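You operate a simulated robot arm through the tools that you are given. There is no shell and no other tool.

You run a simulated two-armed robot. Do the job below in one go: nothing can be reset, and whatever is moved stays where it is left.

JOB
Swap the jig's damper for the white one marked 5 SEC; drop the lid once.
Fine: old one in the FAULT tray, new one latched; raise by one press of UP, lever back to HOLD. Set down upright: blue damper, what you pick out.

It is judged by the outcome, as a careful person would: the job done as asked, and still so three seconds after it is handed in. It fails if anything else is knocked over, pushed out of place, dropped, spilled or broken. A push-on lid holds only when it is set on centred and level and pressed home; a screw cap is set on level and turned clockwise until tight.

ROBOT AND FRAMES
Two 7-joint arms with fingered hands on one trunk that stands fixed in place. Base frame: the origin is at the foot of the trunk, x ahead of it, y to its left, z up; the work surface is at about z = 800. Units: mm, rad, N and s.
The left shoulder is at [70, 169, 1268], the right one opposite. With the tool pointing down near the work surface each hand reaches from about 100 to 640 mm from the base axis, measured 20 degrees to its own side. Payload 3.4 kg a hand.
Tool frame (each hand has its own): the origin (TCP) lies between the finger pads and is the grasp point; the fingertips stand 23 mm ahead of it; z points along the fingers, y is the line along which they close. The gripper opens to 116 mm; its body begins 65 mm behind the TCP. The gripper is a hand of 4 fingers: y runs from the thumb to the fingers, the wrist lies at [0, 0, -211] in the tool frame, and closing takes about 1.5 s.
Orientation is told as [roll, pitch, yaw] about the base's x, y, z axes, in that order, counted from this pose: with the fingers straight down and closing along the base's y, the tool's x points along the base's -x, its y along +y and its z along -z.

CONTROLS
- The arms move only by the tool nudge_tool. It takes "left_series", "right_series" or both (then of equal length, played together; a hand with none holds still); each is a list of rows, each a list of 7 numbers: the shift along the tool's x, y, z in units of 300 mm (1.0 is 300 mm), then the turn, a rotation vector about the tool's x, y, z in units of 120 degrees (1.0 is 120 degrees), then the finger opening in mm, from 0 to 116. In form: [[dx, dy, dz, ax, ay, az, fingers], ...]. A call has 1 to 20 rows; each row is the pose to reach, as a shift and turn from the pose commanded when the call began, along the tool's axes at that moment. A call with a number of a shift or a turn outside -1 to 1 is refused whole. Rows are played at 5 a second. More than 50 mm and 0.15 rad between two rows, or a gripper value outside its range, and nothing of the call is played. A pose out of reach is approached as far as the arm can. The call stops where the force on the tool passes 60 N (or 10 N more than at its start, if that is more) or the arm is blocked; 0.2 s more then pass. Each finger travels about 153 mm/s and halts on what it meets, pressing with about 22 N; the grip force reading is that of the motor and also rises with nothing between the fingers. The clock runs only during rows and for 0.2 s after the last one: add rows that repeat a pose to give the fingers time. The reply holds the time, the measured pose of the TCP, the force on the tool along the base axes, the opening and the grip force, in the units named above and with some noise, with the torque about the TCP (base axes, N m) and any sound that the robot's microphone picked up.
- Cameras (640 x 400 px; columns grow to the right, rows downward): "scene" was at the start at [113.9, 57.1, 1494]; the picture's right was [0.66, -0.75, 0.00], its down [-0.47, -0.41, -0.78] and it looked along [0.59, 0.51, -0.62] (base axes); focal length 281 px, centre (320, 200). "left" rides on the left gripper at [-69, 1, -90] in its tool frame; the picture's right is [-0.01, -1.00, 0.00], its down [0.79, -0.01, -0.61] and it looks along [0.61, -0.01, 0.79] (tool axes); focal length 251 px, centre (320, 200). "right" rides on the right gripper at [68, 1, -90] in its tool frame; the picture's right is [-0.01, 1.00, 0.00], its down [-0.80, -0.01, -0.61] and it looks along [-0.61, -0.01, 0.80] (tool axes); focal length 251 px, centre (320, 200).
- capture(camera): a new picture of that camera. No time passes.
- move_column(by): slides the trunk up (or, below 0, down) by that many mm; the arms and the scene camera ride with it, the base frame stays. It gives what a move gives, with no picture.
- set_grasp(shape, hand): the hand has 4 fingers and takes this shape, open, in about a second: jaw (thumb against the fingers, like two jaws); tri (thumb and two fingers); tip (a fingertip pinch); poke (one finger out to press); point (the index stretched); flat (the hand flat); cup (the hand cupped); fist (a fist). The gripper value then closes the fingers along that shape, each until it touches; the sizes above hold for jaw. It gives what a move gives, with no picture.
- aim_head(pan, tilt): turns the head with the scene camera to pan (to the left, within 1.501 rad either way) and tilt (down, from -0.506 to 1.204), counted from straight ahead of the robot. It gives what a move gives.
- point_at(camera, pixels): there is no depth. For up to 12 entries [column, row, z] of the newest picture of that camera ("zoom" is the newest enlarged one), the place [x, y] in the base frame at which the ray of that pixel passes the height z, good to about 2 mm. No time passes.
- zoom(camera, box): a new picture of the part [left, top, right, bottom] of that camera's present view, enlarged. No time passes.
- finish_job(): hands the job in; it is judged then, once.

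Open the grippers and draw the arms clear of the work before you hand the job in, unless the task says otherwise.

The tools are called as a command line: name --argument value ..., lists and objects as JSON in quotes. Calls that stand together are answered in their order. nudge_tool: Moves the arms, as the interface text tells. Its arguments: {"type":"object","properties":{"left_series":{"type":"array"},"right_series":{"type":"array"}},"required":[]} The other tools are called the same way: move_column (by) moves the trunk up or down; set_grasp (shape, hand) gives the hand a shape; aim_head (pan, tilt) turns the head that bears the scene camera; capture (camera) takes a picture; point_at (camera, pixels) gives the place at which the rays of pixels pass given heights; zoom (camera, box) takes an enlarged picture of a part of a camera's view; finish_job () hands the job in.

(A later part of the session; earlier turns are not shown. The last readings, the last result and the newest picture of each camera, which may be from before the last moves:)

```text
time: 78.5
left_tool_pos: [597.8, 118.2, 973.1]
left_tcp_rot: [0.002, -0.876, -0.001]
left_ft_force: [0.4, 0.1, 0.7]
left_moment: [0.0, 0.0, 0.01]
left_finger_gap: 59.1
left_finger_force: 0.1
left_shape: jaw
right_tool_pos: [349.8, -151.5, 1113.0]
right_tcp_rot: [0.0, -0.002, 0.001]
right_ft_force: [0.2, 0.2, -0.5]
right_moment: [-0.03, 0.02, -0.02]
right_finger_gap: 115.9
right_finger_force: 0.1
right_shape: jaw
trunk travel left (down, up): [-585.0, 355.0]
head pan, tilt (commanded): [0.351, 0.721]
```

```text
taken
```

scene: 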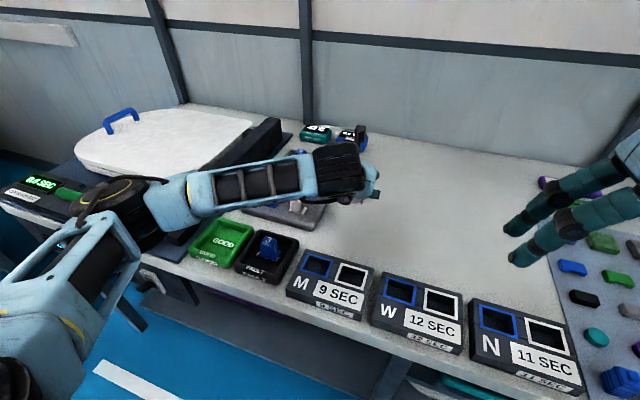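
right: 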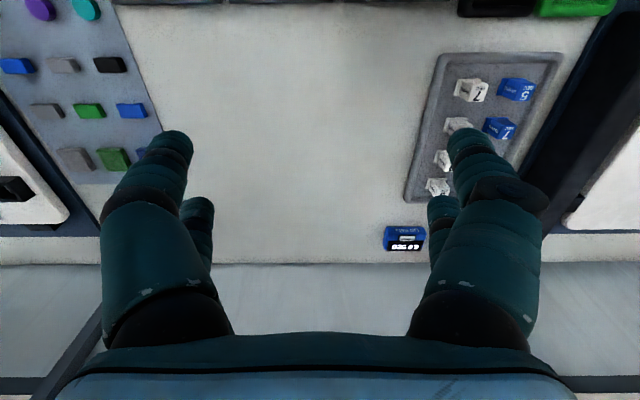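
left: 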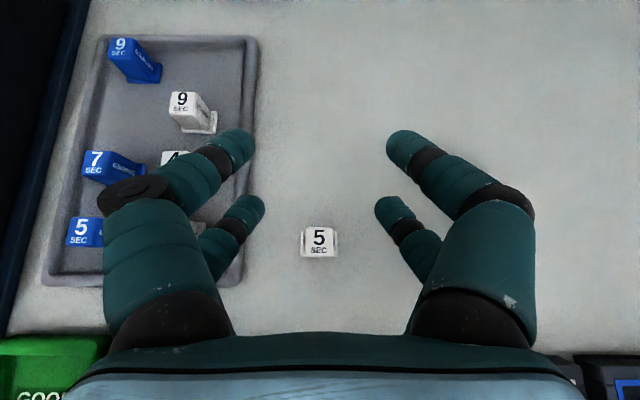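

I measure the damper's position on the table from the left camera.

zoom --camera "left" --box '[280, 210, 360, 270]'

point_at --camera "zoom" --pixels '[[200, 150, 842], [430, 150, 842], [200, 290, 842], [430, 290, 842], [320, 200, 842], [160, 330, 805], [460, 330, 805]]'

```text
6.67 times, centred on (320, 240) of left
```

zoom: 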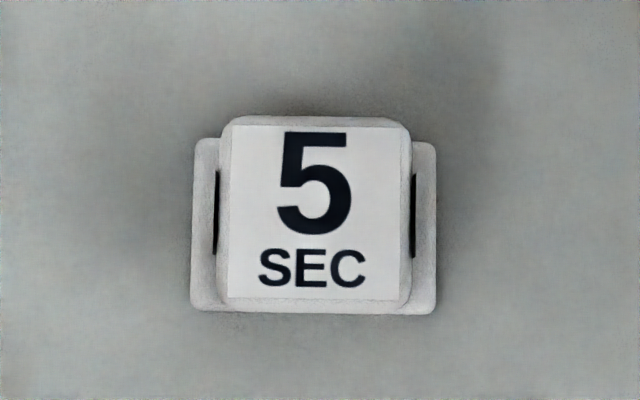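

```text
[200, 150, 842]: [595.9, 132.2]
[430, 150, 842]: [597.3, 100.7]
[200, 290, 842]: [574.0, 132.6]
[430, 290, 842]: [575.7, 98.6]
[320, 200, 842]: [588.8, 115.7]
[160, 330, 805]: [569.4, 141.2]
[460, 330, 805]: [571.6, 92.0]
```

Damper centre is about (587,116), aligned with the axes. I raise the trunk back by 190 for vertical work.

move_column --by 190

```text
time: 80.6
left_tool_pos: [598.6, 117.3, 1162.5]
left_tcp_rot: [0.001, -0.875, -0.002]
left_ft_force: [0.3, 0.3, -0.5]
left_moment: [-0.01, 0.02, 0.0]
left_finger_gap: 59.4
left_finger_force: 0.1
left_shape: jaw
right_tool_pos: [350.8, -150.4, 1302.4]
right_tcp_rot: [0.001, -0.001, 0.0]
right_ft_force: [0.3, 0.5, -0.3]
right_moment: [-0.02, 0.0, -0.01]
right_finger_gap: 116.0
right_finger_force: 0.0
right_shape: jaw
trunk travel left (down, up): [-775.0, 165.0]
head pan, tilt (commanded): [0.351, 0.721]
```

I rotate the left hand to vertical and move above the damper with the front pair in line: TCP (569,116,960).

nudge_tool --left_series '[[0.083, -0.001, 0.051, 0, 0.0597, 0, 60], [0.166, -0.001, 0.102, 0, 0.1194, 0, 60], [0.249, -0.002, 0.153, 0, 0.1791, 0, 60], [0.332, -0.002, 0.204, 0, 0.2387, 0, 60], [0.415, -0.003, 0.255, 0, 0.2984, 0, 60], [0.498, -0.004, 0.306, 0, 0.3581, 0, 60], [0.581, -0.004, 0.357, 0, 0.4178, 0, 60], [0.581, -0.004, 0.357, 0, 0.4178, 0, 60]]'

capture --camera "left"

capture --camera "scene"

```text
time: 82.4
left_tool_pos: [567.6, 114.7, 962.2]
left_tcp_rot: [0.001, 0.001, -0.002]
left_ft_force: [0.2, -0.3, 0.1]
left_moment: [0.01, 0.0, -0.01]
left_finger_gap: 59.4
left_finger_force: 0.0
left_shape: jaw
right_tool_pos: [350.8, -149.5, 1303.1]
right_tcp_rot: [0.001, -0.001, 0.001]
right_ft_force: [0.4, 0.1, -0.5]
right_moment: [0.04, 0.0, -0.02]
right_finger_gap: 115.9
right_finger_force: 0.0
right_shape: jaw
trunk travel left (down, up): [-775.0, 165.0]
head pan, tilt (commanded): [0.351, 0.721]
```

```text
taken
```

left: 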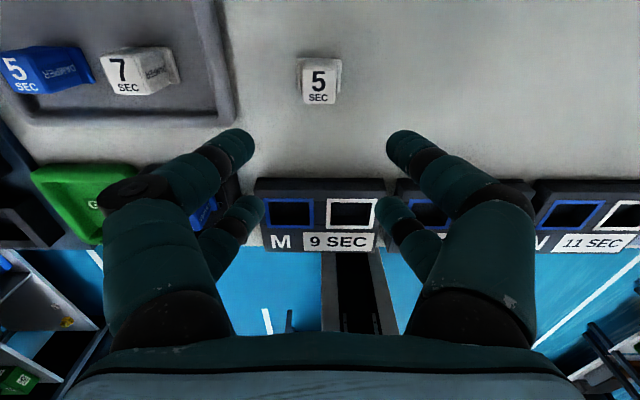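

```text
taken
```

scene: 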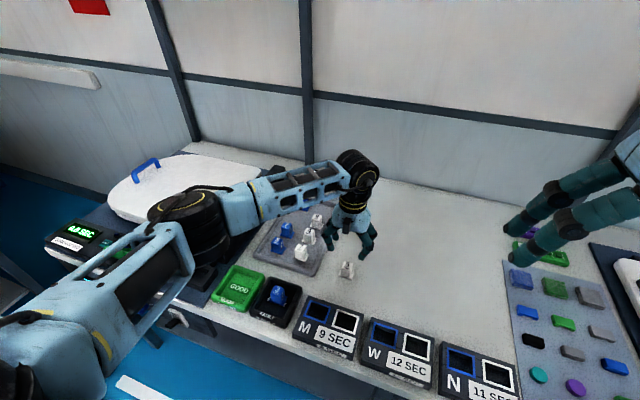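

I verify the damper's position from this vertical view, top face about cols 302–336, rows 66–104.

zoom --camera "left" --box '[280, 40, 360, 115]'

point_at --camera "left" --pixels '[[302, 66, 842], [336, 66, 842], [302, 104, 842], [336, 104, 842], [319, 86, 842], [297, 58, 805], [343, 58, 805]]'

```text
5.33 times, centred on (320, 78) of left
```

zoom: 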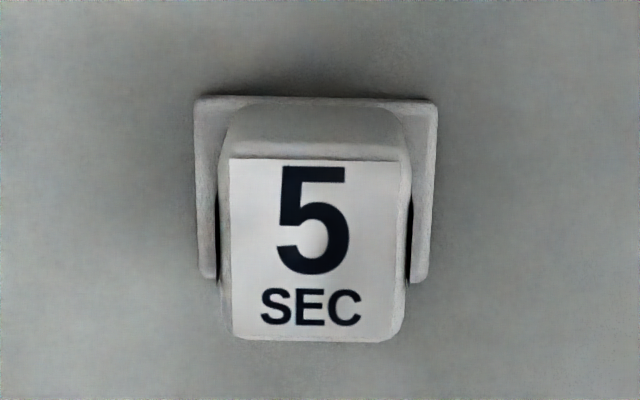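

```text
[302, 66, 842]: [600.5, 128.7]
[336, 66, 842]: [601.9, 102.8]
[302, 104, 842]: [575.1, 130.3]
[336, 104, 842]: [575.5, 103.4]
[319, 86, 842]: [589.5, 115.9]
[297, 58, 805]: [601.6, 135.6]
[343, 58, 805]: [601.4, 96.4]
```

Centre confirmed at (587,116). I lower vertically to TCP z≈850 (first to 880).

nudge_tool --left_series '[[0, 0, 0.13, 0, 0, 0, 60], [0, 0, 0.26, 0, 0, 0, 60], [0, 0, 0.32, 0, 0, 0, 60], [0, 0, 0.368, 0, 0, 0, 60], [0, 0, 0.368, 0, 0, 0, 60]]'

capture --camera "left"

zoom --camera "scene" --box '[300, 200, 400, 300]'

```text
time: 83.6
left_tool_pos: [570.7, 115.5, 849.3]
left_tcp_rot: [0.001, 0.001, 0.001]
left_ft_force: [-0.5, 0.0, 0.3]
left_moment: [-0.01, 0.02, 0.01]
left_finger_gap: 59.4
left_finger_force: 0.1
left_shape: jaw
right_tool_pos: [349.4, -151.2, 1302.1]
right_tcp_rot: [0.0, -0.001, 0.002]
right_ft_force: [-0.5, 0.1, 0.7]
right_moment: [0.0, 0.01, -0.03]
right_finger_gap: 115.9
right_finger_force: 0.0
right_shape: jaw
trunk travel left (down, up): [-775.0, 165.0]
head pan, tilt (commanded): [0.351, 0.721]
```

```text
taken
```

left: 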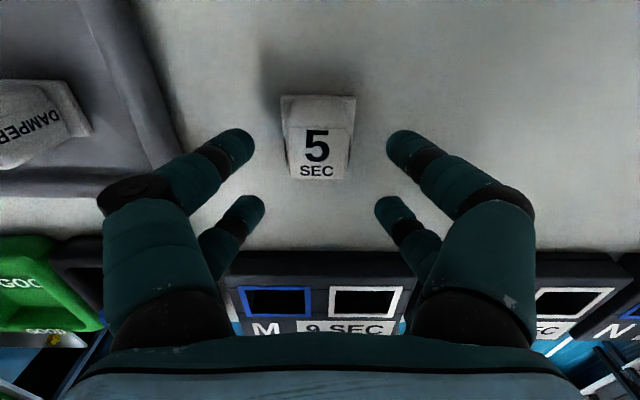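

```text
4.00 times, centred on (350, 250) of scene
```

zoom: 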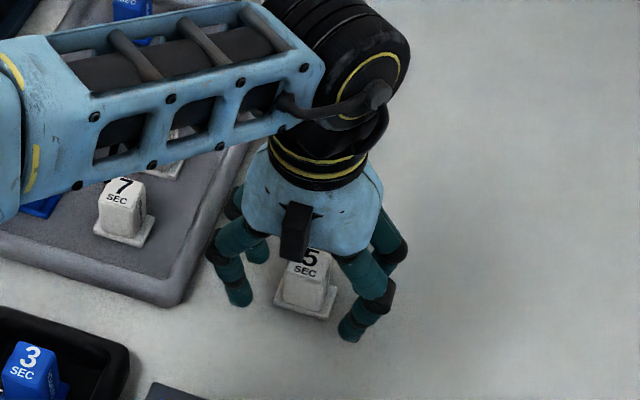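

The view matches the earlier grip on the old damper. I close on the white 5.

nudge_tool --left_series '[[0, 0, 0, 0, 0, 0, 25], [0, 0, 0, 0, 0, 0, 8], [0, 0, 0, 0, 0, 0, 5], [0, 0, 0, 0, 0, 0, 5], [0, 0, 0, 0, 0, 0, 5], [0, 0, 0, 0, 0, 0, 5]]'

capture --camera "left"

```text
time: 85.0
left_tool_pos: [569.5, 115.5, 851.8]
left_tcp_rot: [0.0, 0.003, 0.0]
left_ft_force: [0.2, -0.3, -0.1]
left_moment: [0.02, 0.0, -0.04]
left_finger_gap: 11.1
left_finger_force: 21.5
left_shape: jaw
right_tool_pos: [349.7, -151.2, 1301.6]
right_tcp_rot: [0.001, 0.001, 0.003]
right_ft_force: [0.0, 0.4, -0.3]
right_moment: [-0.01, -0.01, -0.03]
right_finger_gap: 116.0
right_finger_force: 0.1
right_shape: jaw
trunk travel left (down, up): [-775.0, 165.0]
head pan, tilt (commanded): [0.351, 0.721]
```

```text
taken
```

left: 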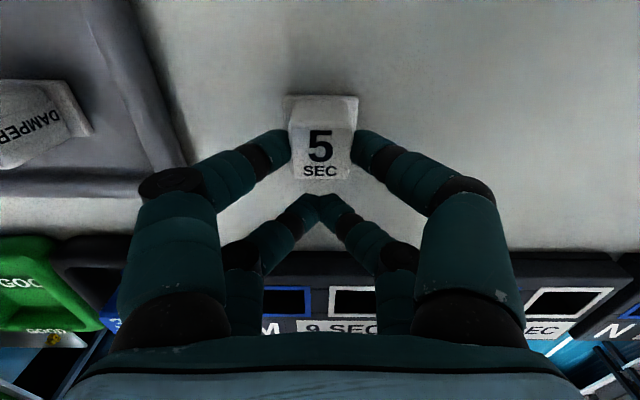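

The grip matches the old one exactly. I lift 150 mm and carry toward the jig.

nudge_tool --left_series '[[0, 0, -0.03, 0, 0, 0, 5], [0, 0, -0.12, 0, 0, 0, 5], [0, 0, -0.26, 0, 0, 0, 5], [0, 0, -0.4, 0, 0, 0, 5], [0.03, 0.03, -0.5, 0, 0, 0, 5], [0.1, 0.15, -0.5, 0, 0, 0, 5], [0.17, 0.28, -0.5, 0, 0, 0, 5], [0.24, 0.41, -0.5, 0, 0, 0, 5], [0.31, 0.54, -0.5, 0, 0, 0, 5], [0.38, 0.67, -0.5, 0, 0, 0, 5], [0.45, 0.8, -0.5, 0, 0, 0, 5], [0.5, 0.9, -0.5, 0, 0, 0, 5], [0.5, 0.9, -0.5, 0, 0, 0, 5]]'

capture --camera "left"

aim_head --pan 0.85 --tilt 0.75

capture --camera "scene"

```text
time: 87.8
left_tool_pos: [418.7, 386.7, 997.9]
left_tcp_rot: [0.002, 0.002, -0.001]
left_ft_force: [-0.1, 0.4, -1.4]
left_moment: [0.01, 0.03, -0.04]
left_finger_gap: 10.9
left_finger_force: 22.0
left_shape: jaw
right_tool_pos: [350.4, -151.4, 1302.3]
right_tcp_rot: [0.0, 0.0, 0.003]
right_ft_force: [-0.5, -0.2, -0.5]
right_moment: [-0.01, 0.0, -0.01]
right_finger_gap: 115.8
right_finger_force: 0.1
right_shape: jaw
trunk travel left (down, up): [-775.0, 165.0]
head pan, tilt (commanded): [0.351, 0.721]
```

```text
taken
```

left: 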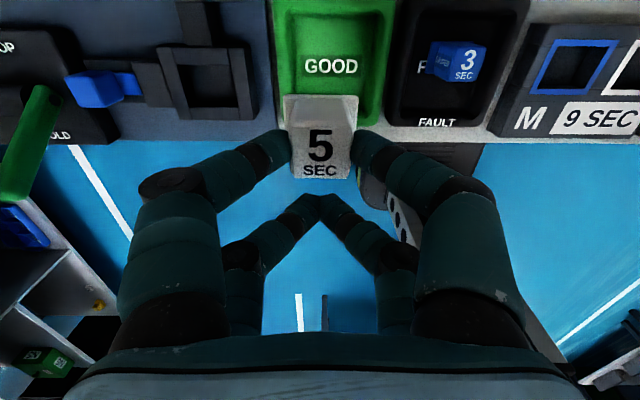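

```text
time: 88.8
left_tool_pos: [418.6, 386.1, 999.1]
left_tcp_rot: [-0.001, -0.001, -0.001]
left_ft_force: [0.1, -0.1, -1.0]
left_moment: [0.0, 0.01, 0.02]
left_finger_gap: 11.0
left_finger_force: 21.9
left_shape: jaw
right_tool_pos: [349.2, -151.2, 1302.4]
right_tcp_rot: [0.001, -0.002, 0.001]
right_ft_force: [0.2, 0.1, -0.8]
right_moment: [-0.02, -0.01, 0.02]
right_finger_gap: 115.9
right_finger_force: 0.1
right_shape: jaw
trunk travel left (down, up): [-775.0, 165.0]
head pan, tilt (commanded): [0.85, 0.75]
```

```text
taken
```

scene: 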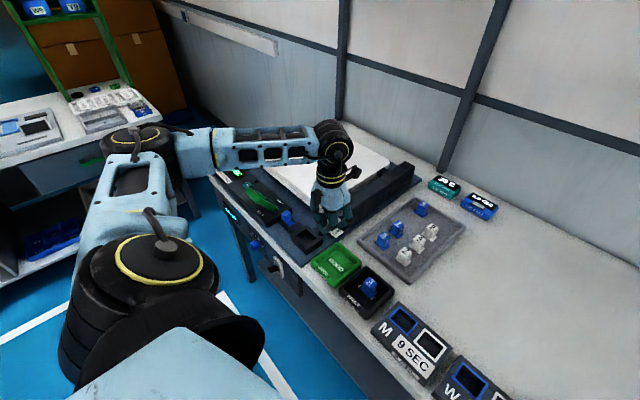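

The damper is held upright; the socket is at (205,85) in the left view. I move above it at TCP (408.5,490.5,930).

nudge_tool --left_series '[[0.012, 0.116, 0, 0, 0, 0, 5], [0.024, 0.232, 0, 0, 0, 0, 5], [0.035, 0.348, 0.05, 0, 0, 0, 5], [0.035, 0.348, 0.15, 0, 0, 0, 5], [0.035, 0.348, 0.233, 0, 0, 0, 5], [0.035, 0.348, 0.233, 0, 0, 0, 5]]'

capture --camera "left"

zoom --camera "scene" --box '[260, 170, 372, 270]'

```text
time: 90.2
left_tool_pos: [410.1, 489.2, 929.9]
left_tcp_rot: [0.003, -0.001, 0.001]
left_ft_force: [0.1, -0.6, -1.4]
left_moment: [0.0, -0.01, -0.01]
left_finger_gap: 10.9
left_finger_force: 21.6
left_shape: jaw
right_tool_pos: [350.5, -150.2, 1303.6]
right_tcp_rot: [-0.002, 0.0, 0.002]
right_ft_force: [-0.6, -0.3, -0.1]
right_moment: [-0.01, -0.01, 0.02]
right_finger_gap: 115.9
right_finger_force: 0.1
right_shape: jaw
trunk travel left (down, up): [-775.0, 165.0]
head pan, tilt (commanded): [0.85, 0.75]
```

```text
taken
```

left: 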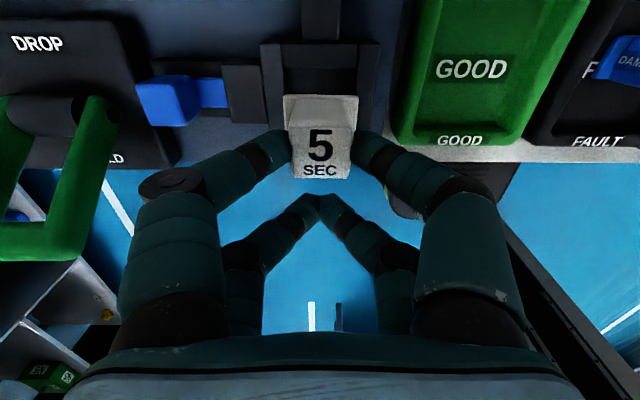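

```text
4.00 times, centred on (316, 220) of scene
```

zoom: 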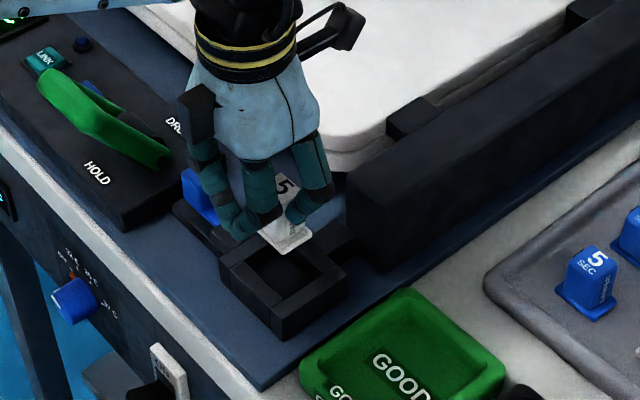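

Check alignment: frame's far outer corners at (262,43) and (378,43), inner far corners about (284,65)/(357,65).

zoom --camera "left" --box '[250, 20, 390, 190]'

point_at --camera "left" --pixels '[[261, 43, 840], [379, 43, 840], [284, 68, 840], [357, 68, 840], [264, 130, 840], [371, 130, 840]]'

```text
2.35 times, centred on (320, 105) of left
```

zoom: 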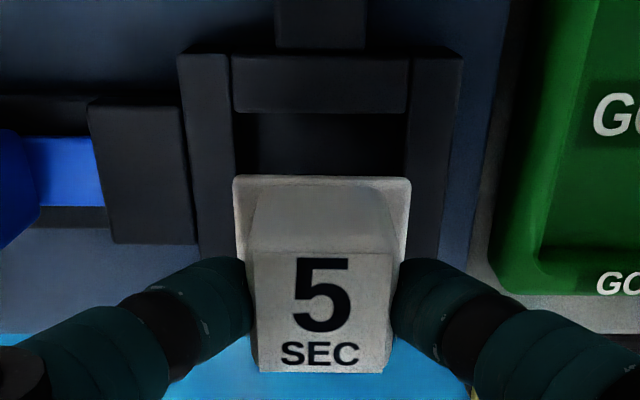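

```text
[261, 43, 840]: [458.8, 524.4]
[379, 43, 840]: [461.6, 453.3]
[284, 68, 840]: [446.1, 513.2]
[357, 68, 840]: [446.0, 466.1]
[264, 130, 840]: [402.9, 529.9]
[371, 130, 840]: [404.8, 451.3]
```

The damper is centred over the socket within about 1–2 mm. I lower to just entering the frame and then gently further.

nudge_tool --left_series '[[0.003, 0.001, 0.05, 0, 0, 0, 5], [0.003, 0.001, 0.1, 0, 0, 0, 5], [0.003, 0.001, 0.13, 0, 0, 0, 5], [0.003, 0.001, 0.15, 0, 0, 0, 5], [0.003, 0.001, 0.165, 0, 0, 0, 5], [0.003, 0.001, 0.165, 0, 0, 0, 5]]'

zoom --camera "left" --box '[250, 20, 390, 190]'

zoom --camera "scene" --box '[280, 190, 360, 260]'

```text
time: 91.5
left_tool_pos: [407.9, 492.0, 881.0]
left_tcp_rot: [0.002, 0.001, 0.0]
left_ft_force: [0.2, -0.3, -1.2]
left_moment: [-0.01, 0.01, -0.01]
left_finger_gap: 10.9
left_finger_force: 22.2
left_shape: jaw
right_tool_pos: [350.2, -150.3, 1302.7]
right_tcp_rot: [0.0, 0.0, 0.002]
right_ft_force: [0.3, 0.2, 0.5]
right_moment: [-0.02, -0.01, 0.01]
right_finger_gap: 116.1
right_finger_force: 0.1
right_shape: jaw
trunk travel left (down, up): [-775.0, 165.0]
head pan, tilt (commanded): [0.85, 0.75]
```

```text
2.35 times, centred on (320, 105) of left
```

zoom: 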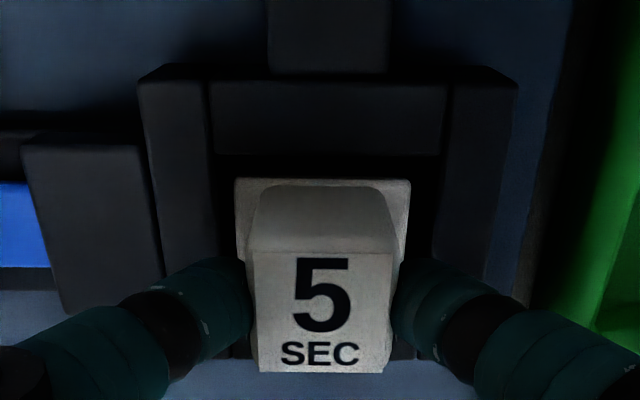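

```text
5.71 times, centred on (320, 225) of scene
```

zoom: 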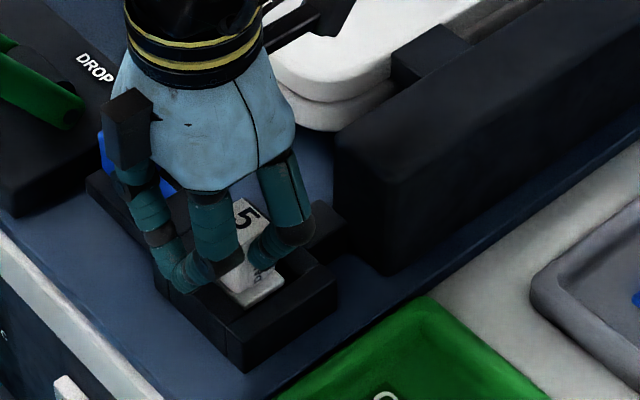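

The foot sits inside the frame opening with gaps on all sides and no force. I lower gently to the floor.

nudge_tool --left_series '[[0, 0, 0.008, 0, 0, 0, 5], [0, 0, 0.016, 0, 0, 0, 5], [0, 0, 0.024, 0, 0, 0, 5], [0, 0, 0.03, 0, 0, 0, 5], [0, 0, 0.03, 0, 0, 0, 5]]'

```text
time: 92.8
left_tool_pos: [407.6, 491.9, 871.8]
left_tcp_rot: [0.002, 0.001, 0.002]
left_ft_force: [0.3, 0.9, -0.6]
left_moment: [0.01, -0.02, 0.0]
left_finger_gap: 11.1
left_finger_force: 22.1
left_shape: jaw
right_tool_pos: [350.6, -151.0, 1302.4]
right_tcp_rot: [-0.001, -0.001, 0.003]
right_ft_force: [0.5, 0.0, -0.4]
right_moment: [0.03, 0.0, 0.0]
right_finger_gap: 115.9
right_finger_force: 0.1
right_shape: jaw
trunk travel left (down, up): [-775.0, 165.0]
head pan, tilt (commanded): [0.85, 0.75]
```

No contact yet at 871.8; a few more 1.5 mm steps.

nudge_tool --left_series '[[0, 0, 0.005, 0, 0, 0, 5], [0, 0, 0.009, 0, 0, 0, 5], [0, 0, 0.009, 0, 0, 0, 5]]'

```text
time: 93.5
left_tool_pos: [408.2, 491.8, 869.7]
left_tcp_rot: [0.002, 0.001, 0.001]
left_ft_force: [0.5, 1.6, 4.8]
left_moment: [-0.01, -0.08, -0.01]
left_finger_gap: 11.4
left_finger_force: 21.3
left_shape: jaw
right_tool_pos: [349.5, -150.7, 1303.0]
right_tcp_rot: [0.001, 0.0, 0.001]
right_ft_force: [-0.3, -0.9, 0.1]
right_moment: [0.02, 0.01, 0.0]
right_finger_gap: 115.9
right_finger_force: 0.1
right_shape: jaw
trunk travel left (down, up): [-775.0, 165.0]
head pan, tilt (commanded): [0.85, 0.75]
```

Contact at 869.7 (4.8 N), the expected seat height. I open the fingers and lift off.

nudge_tool --left_series '[[0, 0, 0, 0, 0, 0, 20], [0, 0, 0, 0, 0, 0, 40], [0, 0, 0, 0, 0, 0, 58], [0, 0, 0, 0, 0, 0, 58], [0, 0, -0.06, 0, 0, 0, 60], [0, 0, -0.18, 0, 0, 0, 60], [0, 0, -0.3, 0, 0, 0, 60], [0, 0, -0.3, 0, 0, 0, 60]]'

capture --camera "left"

zoom --camera "scene" --box '[260, 170, 372, 270]'

```text
time: 95.3
left_tool_pos: [408.7, 490.0, 959.6]
left_tcp_rot: [0.001, 0.003, -0.001]
left_ft_force: [0.1, 0.4, 0.3]
left_moment: [-0.01, 0.0, 0.03]
left_finger_gap: 59.4
left_finger_force: 0.1
left_shape: jaw
right_tool_pos: [350.1, -150.5, 1303.1]
right_tcp_rot: [0.0, 0.0, 0.002]
right_ft_force: [0.2, -0.2, 0.9]
right_moment: [-0.04, 0.04, 0.03]
right_finger_gap: 116.0
right_finger_force: 0.0
right_shape: jaw
trunk travel left (down, up): [-775.0, 165.0]
head pan, tilt (commanded): [0.85, 0.75]
```

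```text
taken
```

left: 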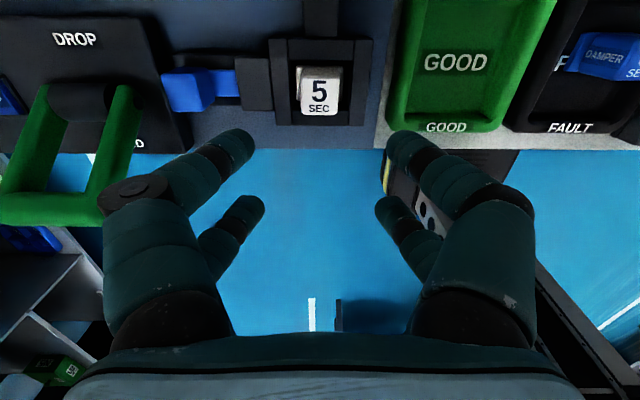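

```text
4.00 times, centred on (316, 220) of scene
```

zoom: 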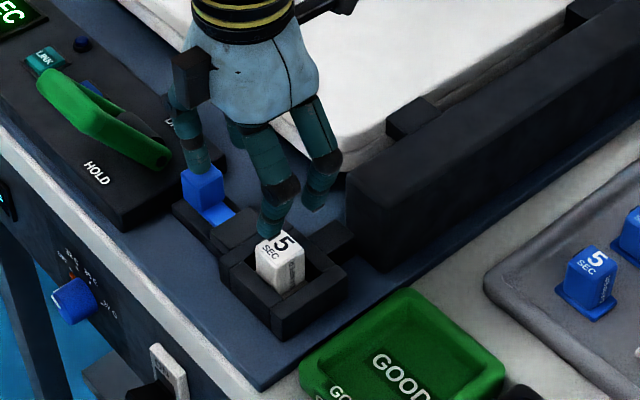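

The white 5 SEC sits centred in the socket. Now I rotate the left hand to yaw 90 above the latch knob (now near y=587) to slide it back.

nudge_tool --left_series '[[-0.006, 0.024, -0.017, 0, 0, -0.0682, 60], [-0.011, 0.048, -0.017, 0, 0, -0.1364, 60], [-0.017, 0.071, -0.017, 0, 0, -0.2045, 60], [-0.023, 0.095, -0.017, 0, 0, -0.2727, 60], [-0.028, 0.119, -0.017, 0, 0, -0.3409, 60], [-0.034, 0.143, -0.017, 0, 0, -0.4091, 60], [-0.039, 0.167, -0.017, 0, 0, -0.4773, 60], [-0.045, 0.19, -0.017, 0, 0, -0.5455, 60], [-0.051, 0.214, -0.017, 0, 0, -0.6136, 60], [-0.056, 0.238, -0.017, 0, 0, -0.6818, 60], [-0.062, 0.262, -0.017, 0, 0, -0.75, 60], [-0.062, 0.262, -0.017, 0, 0, -0.75, 60]]'

capture --camera "left"

zoom --camera "left" --box '[260, 20, 380, 220]'

```text
time: 98.0
left_tool_pos: [425.9, 570.1, 963.8]
left_tcp_rot: [0.002, -0.001, 1.571]
left_ft_force: [0.2, -0.6, 0.1]
left_moment: [0.02, -0.03, -0.01]
left_finger_gap: 59.4
left_finger_force: 0.1
left_shape: jaw
right_tool_pos: [349.2, -151.2, 1303.7]
right_tcp_rot: [0.0, 0.001, 0.001]
right_ft_force: [-0.2, 0.1, 0.3]
right_moment: [0.0, -0.01, 0.01]
right_finger_gap: 115.5
right_finger_force: 0.1
right_shape: jaw
trunk travel left (down, up): [-775.0, 165.0]
head pan, tilt (commanded): [0.85, 0.75]
```

```text
taken
```

left: 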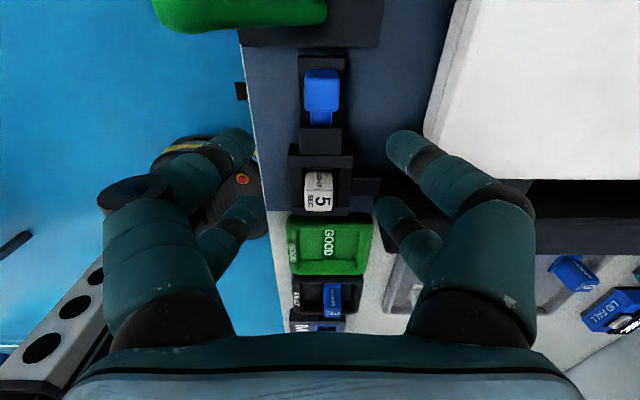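

```text
2.00 times, centred on (320, 120) of left
```

zoom: 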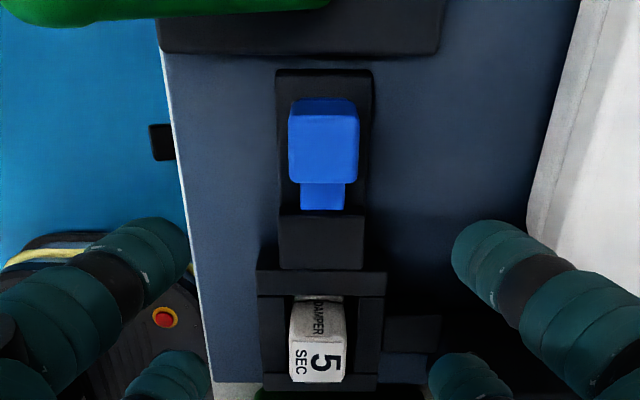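

I locate the knob's top centre from this zoom, about (323,151).

point_at --camera "zoom" --pixels '[[323, 118, 863], [323, 184, 863], [290, 151, 863], [358, 151, 863], [323, 151, 863], [318, 362, 862], [322, 245, 842]]'

```text
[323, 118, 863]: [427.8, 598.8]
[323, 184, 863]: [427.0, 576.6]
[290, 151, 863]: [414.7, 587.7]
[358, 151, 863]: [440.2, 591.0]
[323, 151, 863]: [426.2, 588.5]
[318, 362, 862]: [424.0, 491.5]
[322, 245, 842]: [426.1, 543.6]
```

Knob centre is (427,588); the front pair is lined up. I lower to z≈866.

nudge_tool --left_series '[[0, 0, 0.12, 0, 0, 0, 60], [0, 0, 0.23, 0, 0, 0, 60], [0, 0, 0.29, 0, 0, 0, 60], [0, 0, 0.328, 0, 0, 0, 60], [0, 0, 0.328, 0, 0, 0, 60]]'

capture --camera "left"

```text
time: 99.2
left_tool_pos: [425.6, 569.6, 865.4]
left_tcp_rot: [0.001, 0.0, 1.572]
left_ft_force: [1.0, 0.3, -0.5]
left_moment: [0.03, 0.02, 0.02]
left_finger_gap: 59.2
left_finger_force: 0.0
left_shape: jaw
right_tool_pos: [349.4, -150.6, 1302.4]
right_tcp_rot: [-0.001, 0.0, 0.002]
right_ft_force: [-0.5, 0.7, -0.3]
right_moment: [0.0, 0.01, 0.05]
right_finger_gap: 116.0
right_finger_force: 0.1
right_shape: jaw
trunk travel left (down, up): [-775.0, 165.0]
head pan, tilt (commanded): [0.85, 0.75]
```

```text
taken
```

left: 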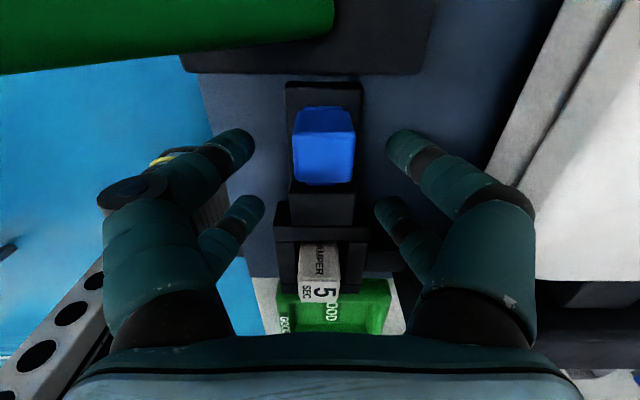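

The fingers straddle the knob as before. I close on it and push -y about 21 mm to latch.

nudge_tool --left_series '[[0, 0, 0, 0, 0, 0, 25], [0, 0, 0, 0, 0, 0, 10], [0, 0, 0, 0, 0, 0, 10], [0, 0, 0, 0, 0, 0, 10], [0, 0, 0, 0, 0, 0, 10], [0.02, 0, 0, 0, 0, 0, 10], [0.04, 0, 0, 0, 0, 0, 10], [0.058, 0, 0, 0, 0, 0, 10], [0.07, 0, 0, 0, 0, 0, 10], [0.07, 0, 0, 0, 0, 0, 10]]'

capture --camera "left"

zoom --camera "scene" --box '[270, 180, 366, 260]'

```text
time: 101.3
left_tool_pos: [426.9, 550.3, 865.2]
left_tcp_rot: [0.0, -0.002, 1.571]
left_ft_force: [3.1, 5.7, 4.0]
left_moment: [0.15, -0.1, -0.08]
left_finger_gap: 10.1
left_finger_force: 22.1
left_shape: jaw
right_tool_pos: [349.9, -150.5, 1303.0]
right_tcp_rot: [0.001, -0.001, 0.001]
right_ft_force: [-0.6, 0.3, -0.3]
right_moment: [0.02, 0.01, 0.01]
right_finger_gap: 115.9
right_finger_force: 0.2
right_shape: jaw
trunk travel left (down, up): [-775.0, 165.0]
head pan, tilt (commanded): [0.85, 0.75]
```

```text
taken
```

left: 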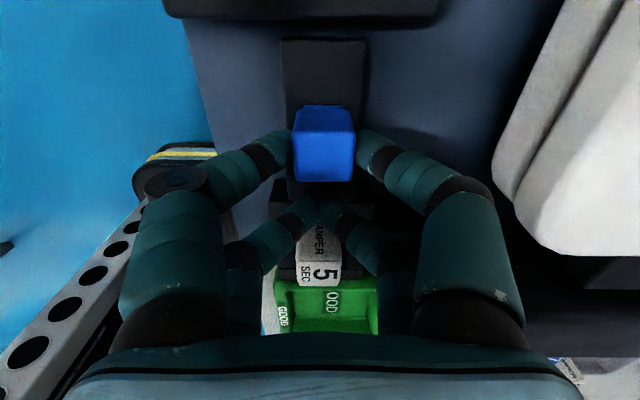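

```text
5.00 times, centred on (318, 220) of scene
```

zoom: 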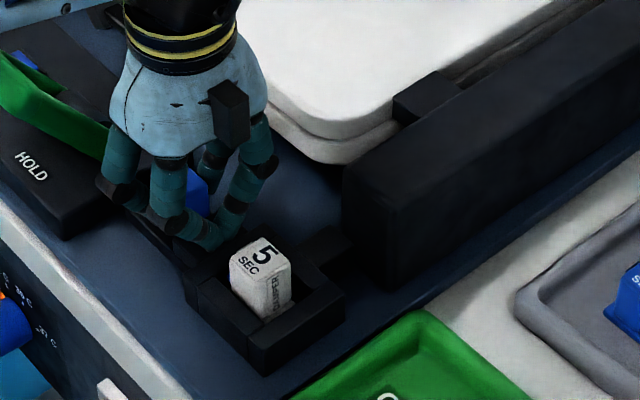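

The knob moved with a 5.7 N reaction, at the original latched position. I press 2.5 mm further to make sure it is home, then release and lift.

nudge_tool --left_series '[[0.004, 0, 0, 0, 0, 0, 10], [0.008, 0, 0, 0, 0, 0, 10], [0.008, 0, 0, 0, 0, 0, 10]]'

```text
time: 102.2
left_tool_pos: [426.2, 550.1, 865.9]
left_tcp_rot: [0.0, -0.001, 1.572]
left_ft_force: [4.4, 15.3, 8.2]
left_moment: [0.35, -0.12, -0.14]
left_finger_gap: 9.8
left_finger_force: 21.6
left_shape: jaw
right_tool_pos: [349.1, -148.5, 1302.6]
right_tcp_rot: [-0.001, 0.001, 0.001]
right_ft_force: [1.1, -0.2, -0.1]
right_moment: [-0.03, -0.06, 0.03]
right_finger_gap: 116.1
right_finger_force: 0.0
right_shape: jaw
trunk travel left (down, up): [-775.0, 165.0]
head pan, tilt (commanded): [0.85, 0.75]
```

A 15 N reaction with no motion: it is at its stop. I open, lift, and tilt to view the tongue from above as before.

nudge_tool --left_series '[[0, 0, 0, 0, 0, 0, 35], [0, 0, 0, 0, 0, 0, 60], [0, 0, 0, 0, 0, 0, 60], [0, 0, -0.1, 0, 0, 0, 60], [0, 0, -0.2, 0, 0, 0, 60], [0.02, 0, -0.3, 0, -0.06, 0, 60], [0.04, 0, -0.32, 0, -0.12, 0, 60], [0.06, 0, -0.32, 0, -0.18, 0, 60], [0.07, 0, -0.32, 0, -0.24, 0, 60], [0.07, 0, -0.32, 0, -0.2917, 0, 60], [0.07, 0, -0.32, 0, -0.2917, 0, 60]]'

capture --camera "left"

zoom --camera "left" --box '[280, 120, 364, 280]'

```text
time: 104.5
left_tool_pos: [426.9, 525.0, 961.3]
left_tcp_rot: [0.0, -0.613, 1.572]
left_ft_force: [-0.1, -0.1, -0.9]
left_moment: [0.0, -0.03, -0.01]
left_finger_gap: 59.4
left_finger_force: 0.0
left_shape: jaw
right_tool_pos: [350.1, -151.4, 1302.6]
right_tcp_rot: [0.0, -0.001, 0.003]
right_ft_force: [-0.4, 0.0, 0.2]
right_moment: [-0.03, 0.01, -0.01]
right_finger_gap: 115.7
right_finger_force: 0.1
right_shape: jaw
trunk travel left (down, up): [-775.0, 165.0]
head pan, tilt (commanded): [0.85, 0.75]
```

```text
taken
```

left: 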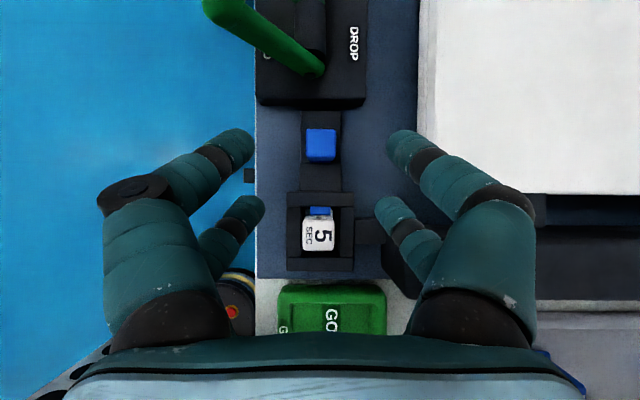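

```text
2.50 times, centred on (322, 200) of left
```

zoom: 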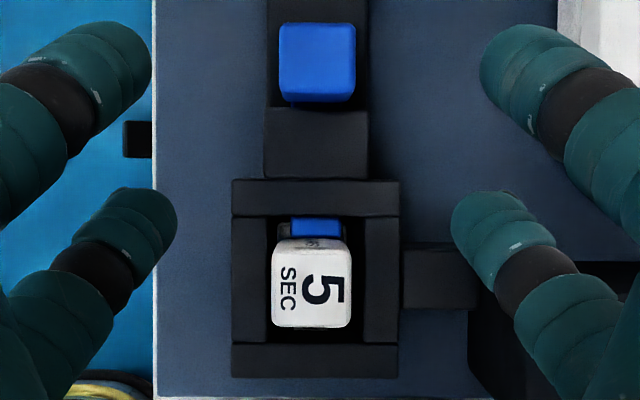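

The blue tongue is again over the new damper's foot, so it is latched. Before pressing UP I need the poke finger's geometry, so I set "poke" here and view it from the scene camera.

nudge_tool --left_series '[[0.05, 0, -0.03, 0, 0.06, 0, 60], [0.1, 0, -0.06, 0, 0.12, 0, 60], [0.15, 0, -0.1, 0, 0.18, 0, 60], [0.2, 0, -0.15, 0, 0.24, 0, 60], [0.25, 0, -0.2, 0, 0.2917, 0, 60], [0.25, 0, -0.2, 0, 0.2917, 0, 60]]'

set_grasp --hand "left" --shape "poke"

capture --camera "scene"

capture --camera "left"

```text
time: 106.0
left_tool_pos: [424.7, 427.3, 967.6]
left_tcp_rot: [0.001, -0.001, 1.57]
left_ft_force: [-0.6, 0.6, -1.1]
left_moment: [0.02, 0.0, -0.01]
left_finger_gap: 59.6
left_finger_force: 0.0
left_shape: jaw
right_tool_pos: [349.5, -151.0, 1302.8]
right_tcp_rot: [0.0, 0.003, 0.003]
right_ft_force: [1.1, 0.1, -0.2]
right_moment: [-0.02, -0.01, 0.0]
right_finger_gap: 115.9
right_finger_force: 0.0
right_shape: jaw
trunk travel left (down, up): [-775.0, 165.0]
head pan, tilt (commanded): [0.85, 0.75]
```

```text
time: 106.8
left_tool_pos: [426.4, 427.8, 969.1]
left_tcp_rot: [0.001, -0.002, 1.57]
left_ft_force: [-0.4, -0.3, 0.3]
left_moment: [0.02, -0.01, 0.0]
left_finger_gap: 0.1
left_finger_force: 0.1
left_shape: poke
right_tool_pos: [349.6, -151.1, 1302.3]
right_tcp_rot: [0.0, -0.001, 0.002]
right_ft_force: [-0.3, 0.6, 0.5]
right_moment: [0.05, 0.0, -0.01]
right_finger_gap: 115.7
right_finger_force: 0.1
right_shape: jaw
trunk travel left (down, up): [-775.0, 165.0]
head pan, tilt (commanded): [0.85, 0.75]
```

```text
taken
```

scene: 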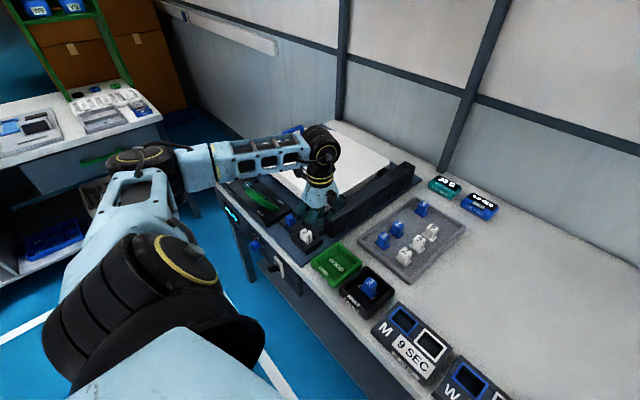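

```text
taken
```

left: 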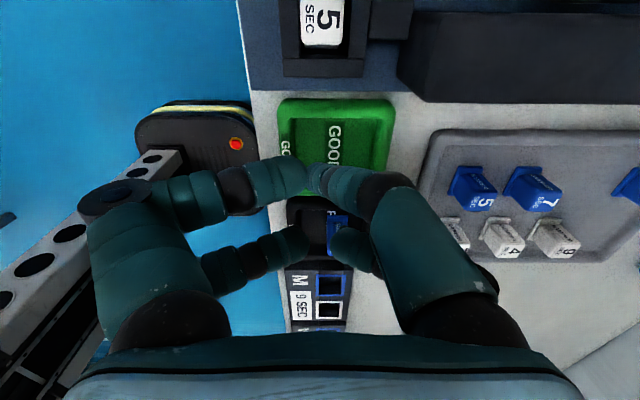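

I zoom the scene on the hand to see the poke finger from the side.

zoom --camera "scene" --box '[285, 150, 365, 240]'

zoom --camera "scene" --box '[300, 180, 356, 220]'

```text
4.44 times, centred on (325, 195) of scene
```

zoom: 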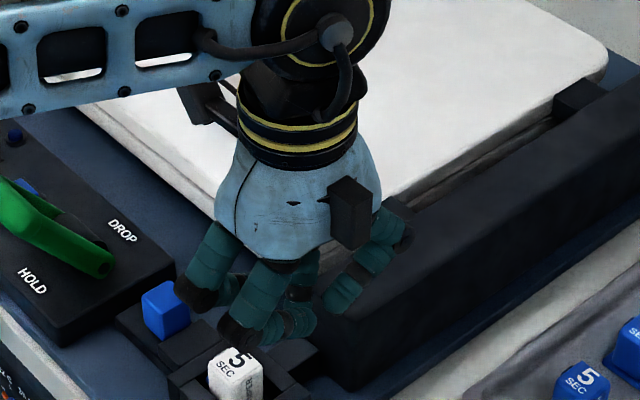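

```text
10.00 times, centred on (328, 200) of scene
```

zoom: 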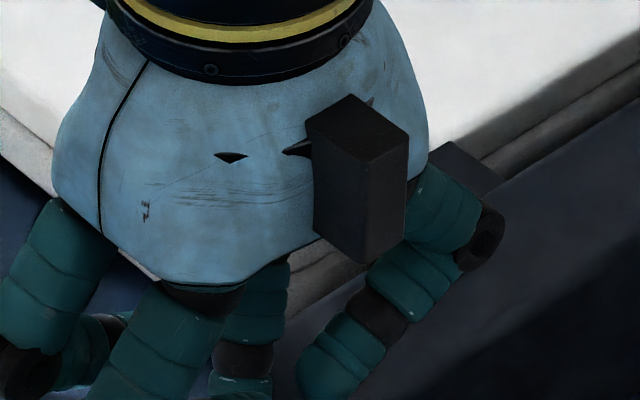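

Poke bunches the fingers short. I look at the "flat" shape, which may give straight slender fingers.

set_grasp --hand "left" --shape "flat"

capture --camera "left"

zoom --camera "scene" --box '[285, 150, 365, 240]'

```text
time: 107.8
left_tool_pos: [425.3, 428.1, 968.1]
left_tcp_rot: [0.001, -0.001, 1.57]
left_ft_force: [1.1, 0.1, 0.2]
left_moment: [0.0, 0.01, 0.02]
left_finger_gap: 0.1
left_finger_force: 0.1
left_shape: flat
right_tool_pos: [349.7, -151.1, 1302.3]
right_tcp_rot: [0.002, 0.0, 0.002]
right_ft_force: [-0.8, -0.3, 0.5]
right_moment: [0.01, 0.01, 0.01]
right_finger_gap: 116.2
right_finger_force: 0.1
right_shape: jaw
trunk travel left (down, up): [-775.0, 165.0]
head pan, tilt (commanded): [0.85, 0.75]
```

```text
taken
```

left: 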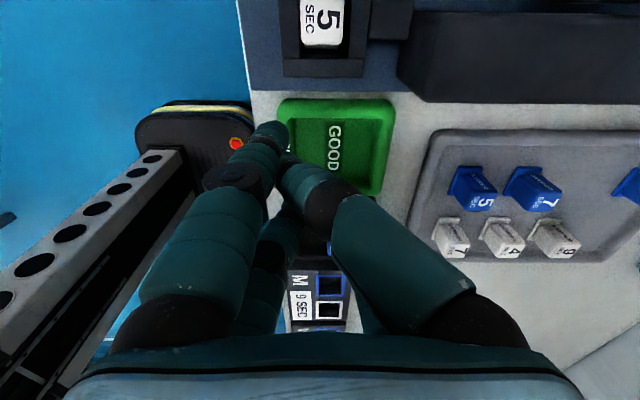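

```text
4.44 times, centred on (325, 195) of scene
```

zoom: 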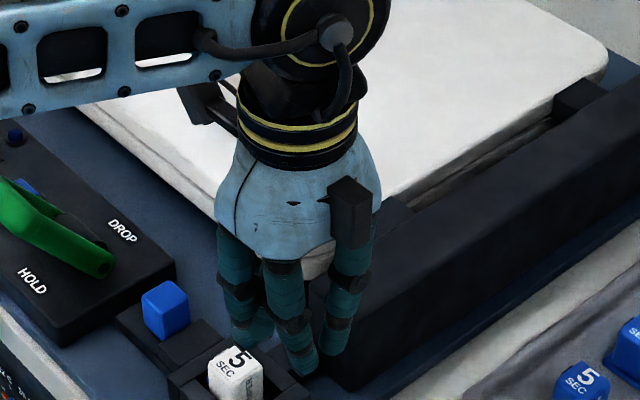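

In flat, the tool +y fingers are straight and reach further, good for pressing UP with the hand coming in low past the lever. I first yaw a bit and then tilt the hand about tool x by 70° in free space.

nudge_tool --left_series '[[0, 0, -0.1, 0, 0, -0.0625, 0], [0, 0, -0.2, 0, 0, -0.125, 0], [0, 0, -0.2, 0, 0, -0.125, 0]]'

nudge_tool --left_series '[[0, 0, -0.02, 0.0648, 0, 0, 0], [0, 0, -0.04, 0.1296, 0, 0, 0], [0, 0, -0.06, 0.1944, 0, 0, 0], [0, 0, -0.08, 0.2592, 0, 0, 0], [0, 0, -0.1, 0.324, 0, 0, 0], [0, 0, -0.1, 0.3889, 0, 0, 0], [0, 0, -0.1, 0.4537, 0, 0, 0], [0, 0, -0.1, 0.5185, 0, 0, 0], [0, 0, -0.1, 0.5833, 0, 0, 0], [0, 0, -0.1, 0.5833, 0, 0, 0]]'

capture --camera "scene"

capture --camera "left"

```text
time: 108.5
left_tool_pos: [425.6, 428.2, 1028.7]
left_tcp_rot: [0.002, -0.001, 1.831]
left_ft_force: [0.7, 0.2, -0.5]
left_moment: [-0.02, 0.03, -0.01]
left_finger_gap: 0.1
left_finger_force: 0.1
left_shape: flat
right_tool_pos: [350.9, -151.0, 1302.3]
right_tcp_rot: [0.0, 0.0, 0.002]
right_ft_force: [0.6, -0.1, 0.3]
right_moment: [-0.01, 0.01, 0.07]
right_finger_gap: 116.0
right_finger_force: 0.1
right_shape: jaw
trunk travel left (down, up): [-775.0, 165.0]
head pan, tilt (commanded): [0.85, 0.75]
```

```text
time: 110.8
left_tool_pos: [415.9, 460.4, 1068.9]
left_tcp_rot: [-0.987, -0.066, 1.873]
left_ft_force: [-0.4, 0.4, -0.6]
left_moment: [-0.03, -0.02, -0.02]
left_finger_gap: 0.4
left_finger_force: 0.0
left_shape: flat
left hand out of reach, approached as far as the arm can: row 8, 9, 10
right_tool_pos: [349.5, -150.5, 1302.5]
right_tcp_rot: [0.001, 0.002, 0.0]
right_ft_force: [0.4, 0.5, -0.4]
right_moment: [0.01, -0.03, 0.0]
right_finger_gap: 115.8
right_finger_force: 0.1
right_shape: jaw
trunk travel left (down, up): [-775.0, 165.0]
head pan, tilt (commanded): [0.85, 0.75]
```

```text
taken
```

scene: 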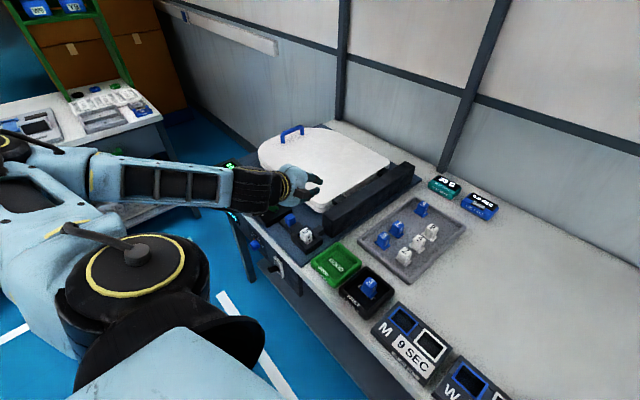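

```text
taken
```

left: 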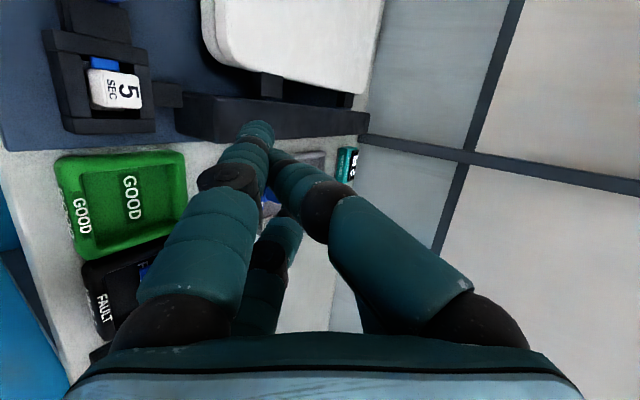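

That roll is limited at the wrist. A better option is yaw 90 with a 48° tilt toward +y (reached fine earlier), using the straight lower +y finger in "flat" between lever and lid. I first return to the untilted orientation.

nudge_tool --left_series '[[0, 0, 0, -0.0673, 0, 0, 0], [0, 0, 0, -0.1347, 0, 0, 0], [0, 0, 0, -0.202, 0, 0, 0], [0, 0, 0, -0.2693, 0, 0, 0], [0, 0, 0, -0.3366, 0, 0, 0], [0, 0, 0, -0.404, 0, 0, 0], [0, 0, 0, -0.4713, 0, 0, 0], [0, 0, 0, -0.4713, 0, 0, 0]]'

nudge_tool --left_series '[[0, 0, 0, 0, 0.01, 0.05, 0], [0, 0, 0, 0, 0.02, 0.1, 0], [0, 0, 0, 0, 0.0315, 0.144, 0], [0, 0, 0, 0, 0.0315, 0.144, 0]]'

```text
time: 112.5
left_tool_pos: [415.6, 459.2, 1068.3]
left_tcp_rot: [0.001, -0.067, 1.87]
left_ft_force: [-0.3, 0.5, 0.1]
left_moment: [-0.01, 0.0, 0.01]
left_finger_gap: 0.0
left_finger_force: 0.1
left_shape: flat
right_tool_pos: [351.0, -151.0, 1303.0]
right_tcp_rot: [0.0, -0.001, 0.002]
right_ft_force: [-0.5, -0.8, 0.4]
right_moment: [-0.02, -0.03, 0.0]
right_finger_gap: 116.0
right_finger_force: 0.1
right_shape: jaw
trunk travel left (down, up): [-775.0, 165.0]
head pan, tilt (commanded): [0.85, 0.75]
```

```text
time: 113.5
left_tool_pos: [415.8, 460.1, 1068.1]
left_tcp_rot: [0.007, 0.002, 1.569]
left_ft_force: [0.4, -0.2, -0.6]
left_moment: [0.01, 0.02, 0.0]
left_finger_gap: 0.0
left_finger_force: 0.1
left_shape: flat
right_tool_pos: [350.1, -150.8, 1303.1]
right_tcp_rot: [0.002, 0.001, 0.001]
right_ft_force: [-0.8, 0.3, 0.7]
right_moment: [-0.02, 0.02, 0.01]
right_finger_gap: 115.9
right_finger_force: 0.0
right_shape: jaw
trunk travel left (down, up): [-775.0, 165.0]
head pan, tilt (commanded): [0.85, 0.75]
```

Back at yaw 90 vertical. I tilt 48° toward +y and move to (450,500,1190) ahead of lowering the trunk.

nudge_tool --left_series '[[-0.022, -0.019, -0.068, 0, -0.0667, 0, 0], [-0.044, -0.038, -0.136, 0, -0.1333, 0, 0], [-0.067, -0.057, -0.204, 0, -0.2, 0, 0], [-0.089, -0.076, -0.271, 0, -0.2667, 0, 0], [-0.111, -0.095, -0.339, 0, -0.3333, 0, 0], [-0.133, -0.114, -0.407, 0, -0.4, 0, 0], [-0.133, -0.114, -0.407, 0, -0.4, 0, 0]]'

capture --camera "scene"

```text
time: 115.2
left_tool_pos: [449.3, 498.8, 1192.0]
left_tcp_rot: [0.012, -0.837, 1.562]
left_ft_force: [-0.6, -0.7, 0.1]
left_moment: [0.02, -0.02, 0.0]
left_finger_gap: 0.0
left_finger_force: 0.1
left_shape: flat
right_tool_pos: [350.2, -151.0, 1302.0]
right_tcp_rot: [0.0, -0.001, 0.001]
right_ft_force: [1.0, 0.2, 0.0]
right_moment: [-0.03, 0.02, -0.01]
right_finger_gap: 115.8
right_finger_force: 0.1
right_shape: jaw
trunk travel left (down, up): [-775.0, 165.0]
head pan, tilt (commanded): [0.85, 0.75]
```

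```text
taken
```

scene: 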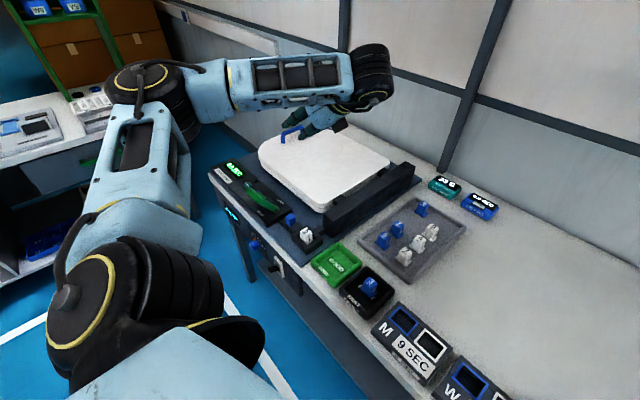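

Clear view; the jig is untouched. I lower the trunk by 230.

move_column --by -230

capture --camera "scene"

capture --camera "left"

```text
time: 117.6
left_tool_pos: [449.7, 499.1, 961.4]
left_tcp_rot: [0.012, -0.837, 1.562]
left_ft_force: [0.8, 1.0, 0.0]
left_moment: [-0.01, -0.02, 0.02]
left_finger_gap: 0.1
left_finger_force: 0.1
left_shape: flat
right_tool_pos: [350.4, -151.2, 1073.2]
right_tcp_rot: [0.001, 0.0, 0.001]
right_ft_force: [-0.2, 0.0, -0.5]
right_moment: [-0.01, 0.02, 0.0]
right_finger_gap: 115.9
right_finger_force: 0.1
right_shape: jaw
trunk travel left (down, up): [-545.0, 395.0]
head pan, tilt (commanded): [0.85, 0.75]
```

```text
taken
```

scene: 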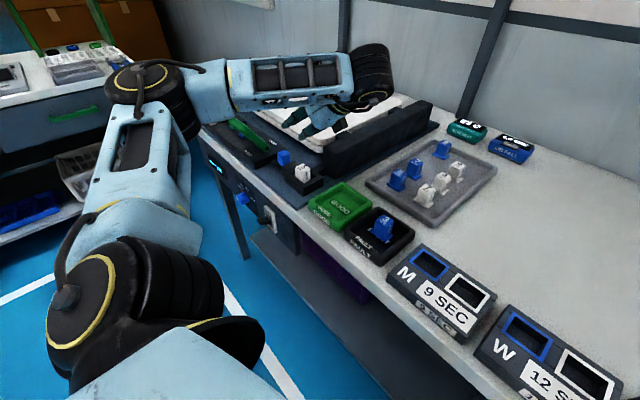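

```text
taken
```

left: 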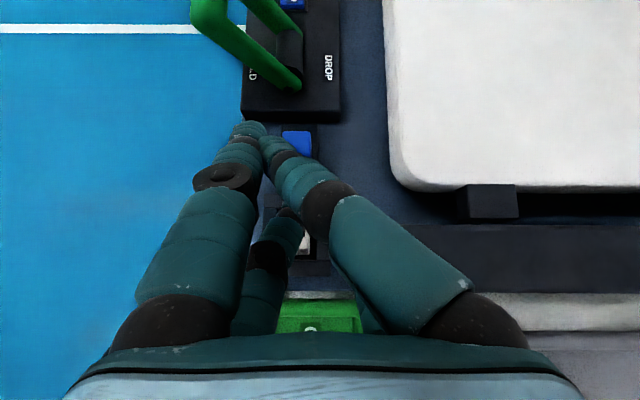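

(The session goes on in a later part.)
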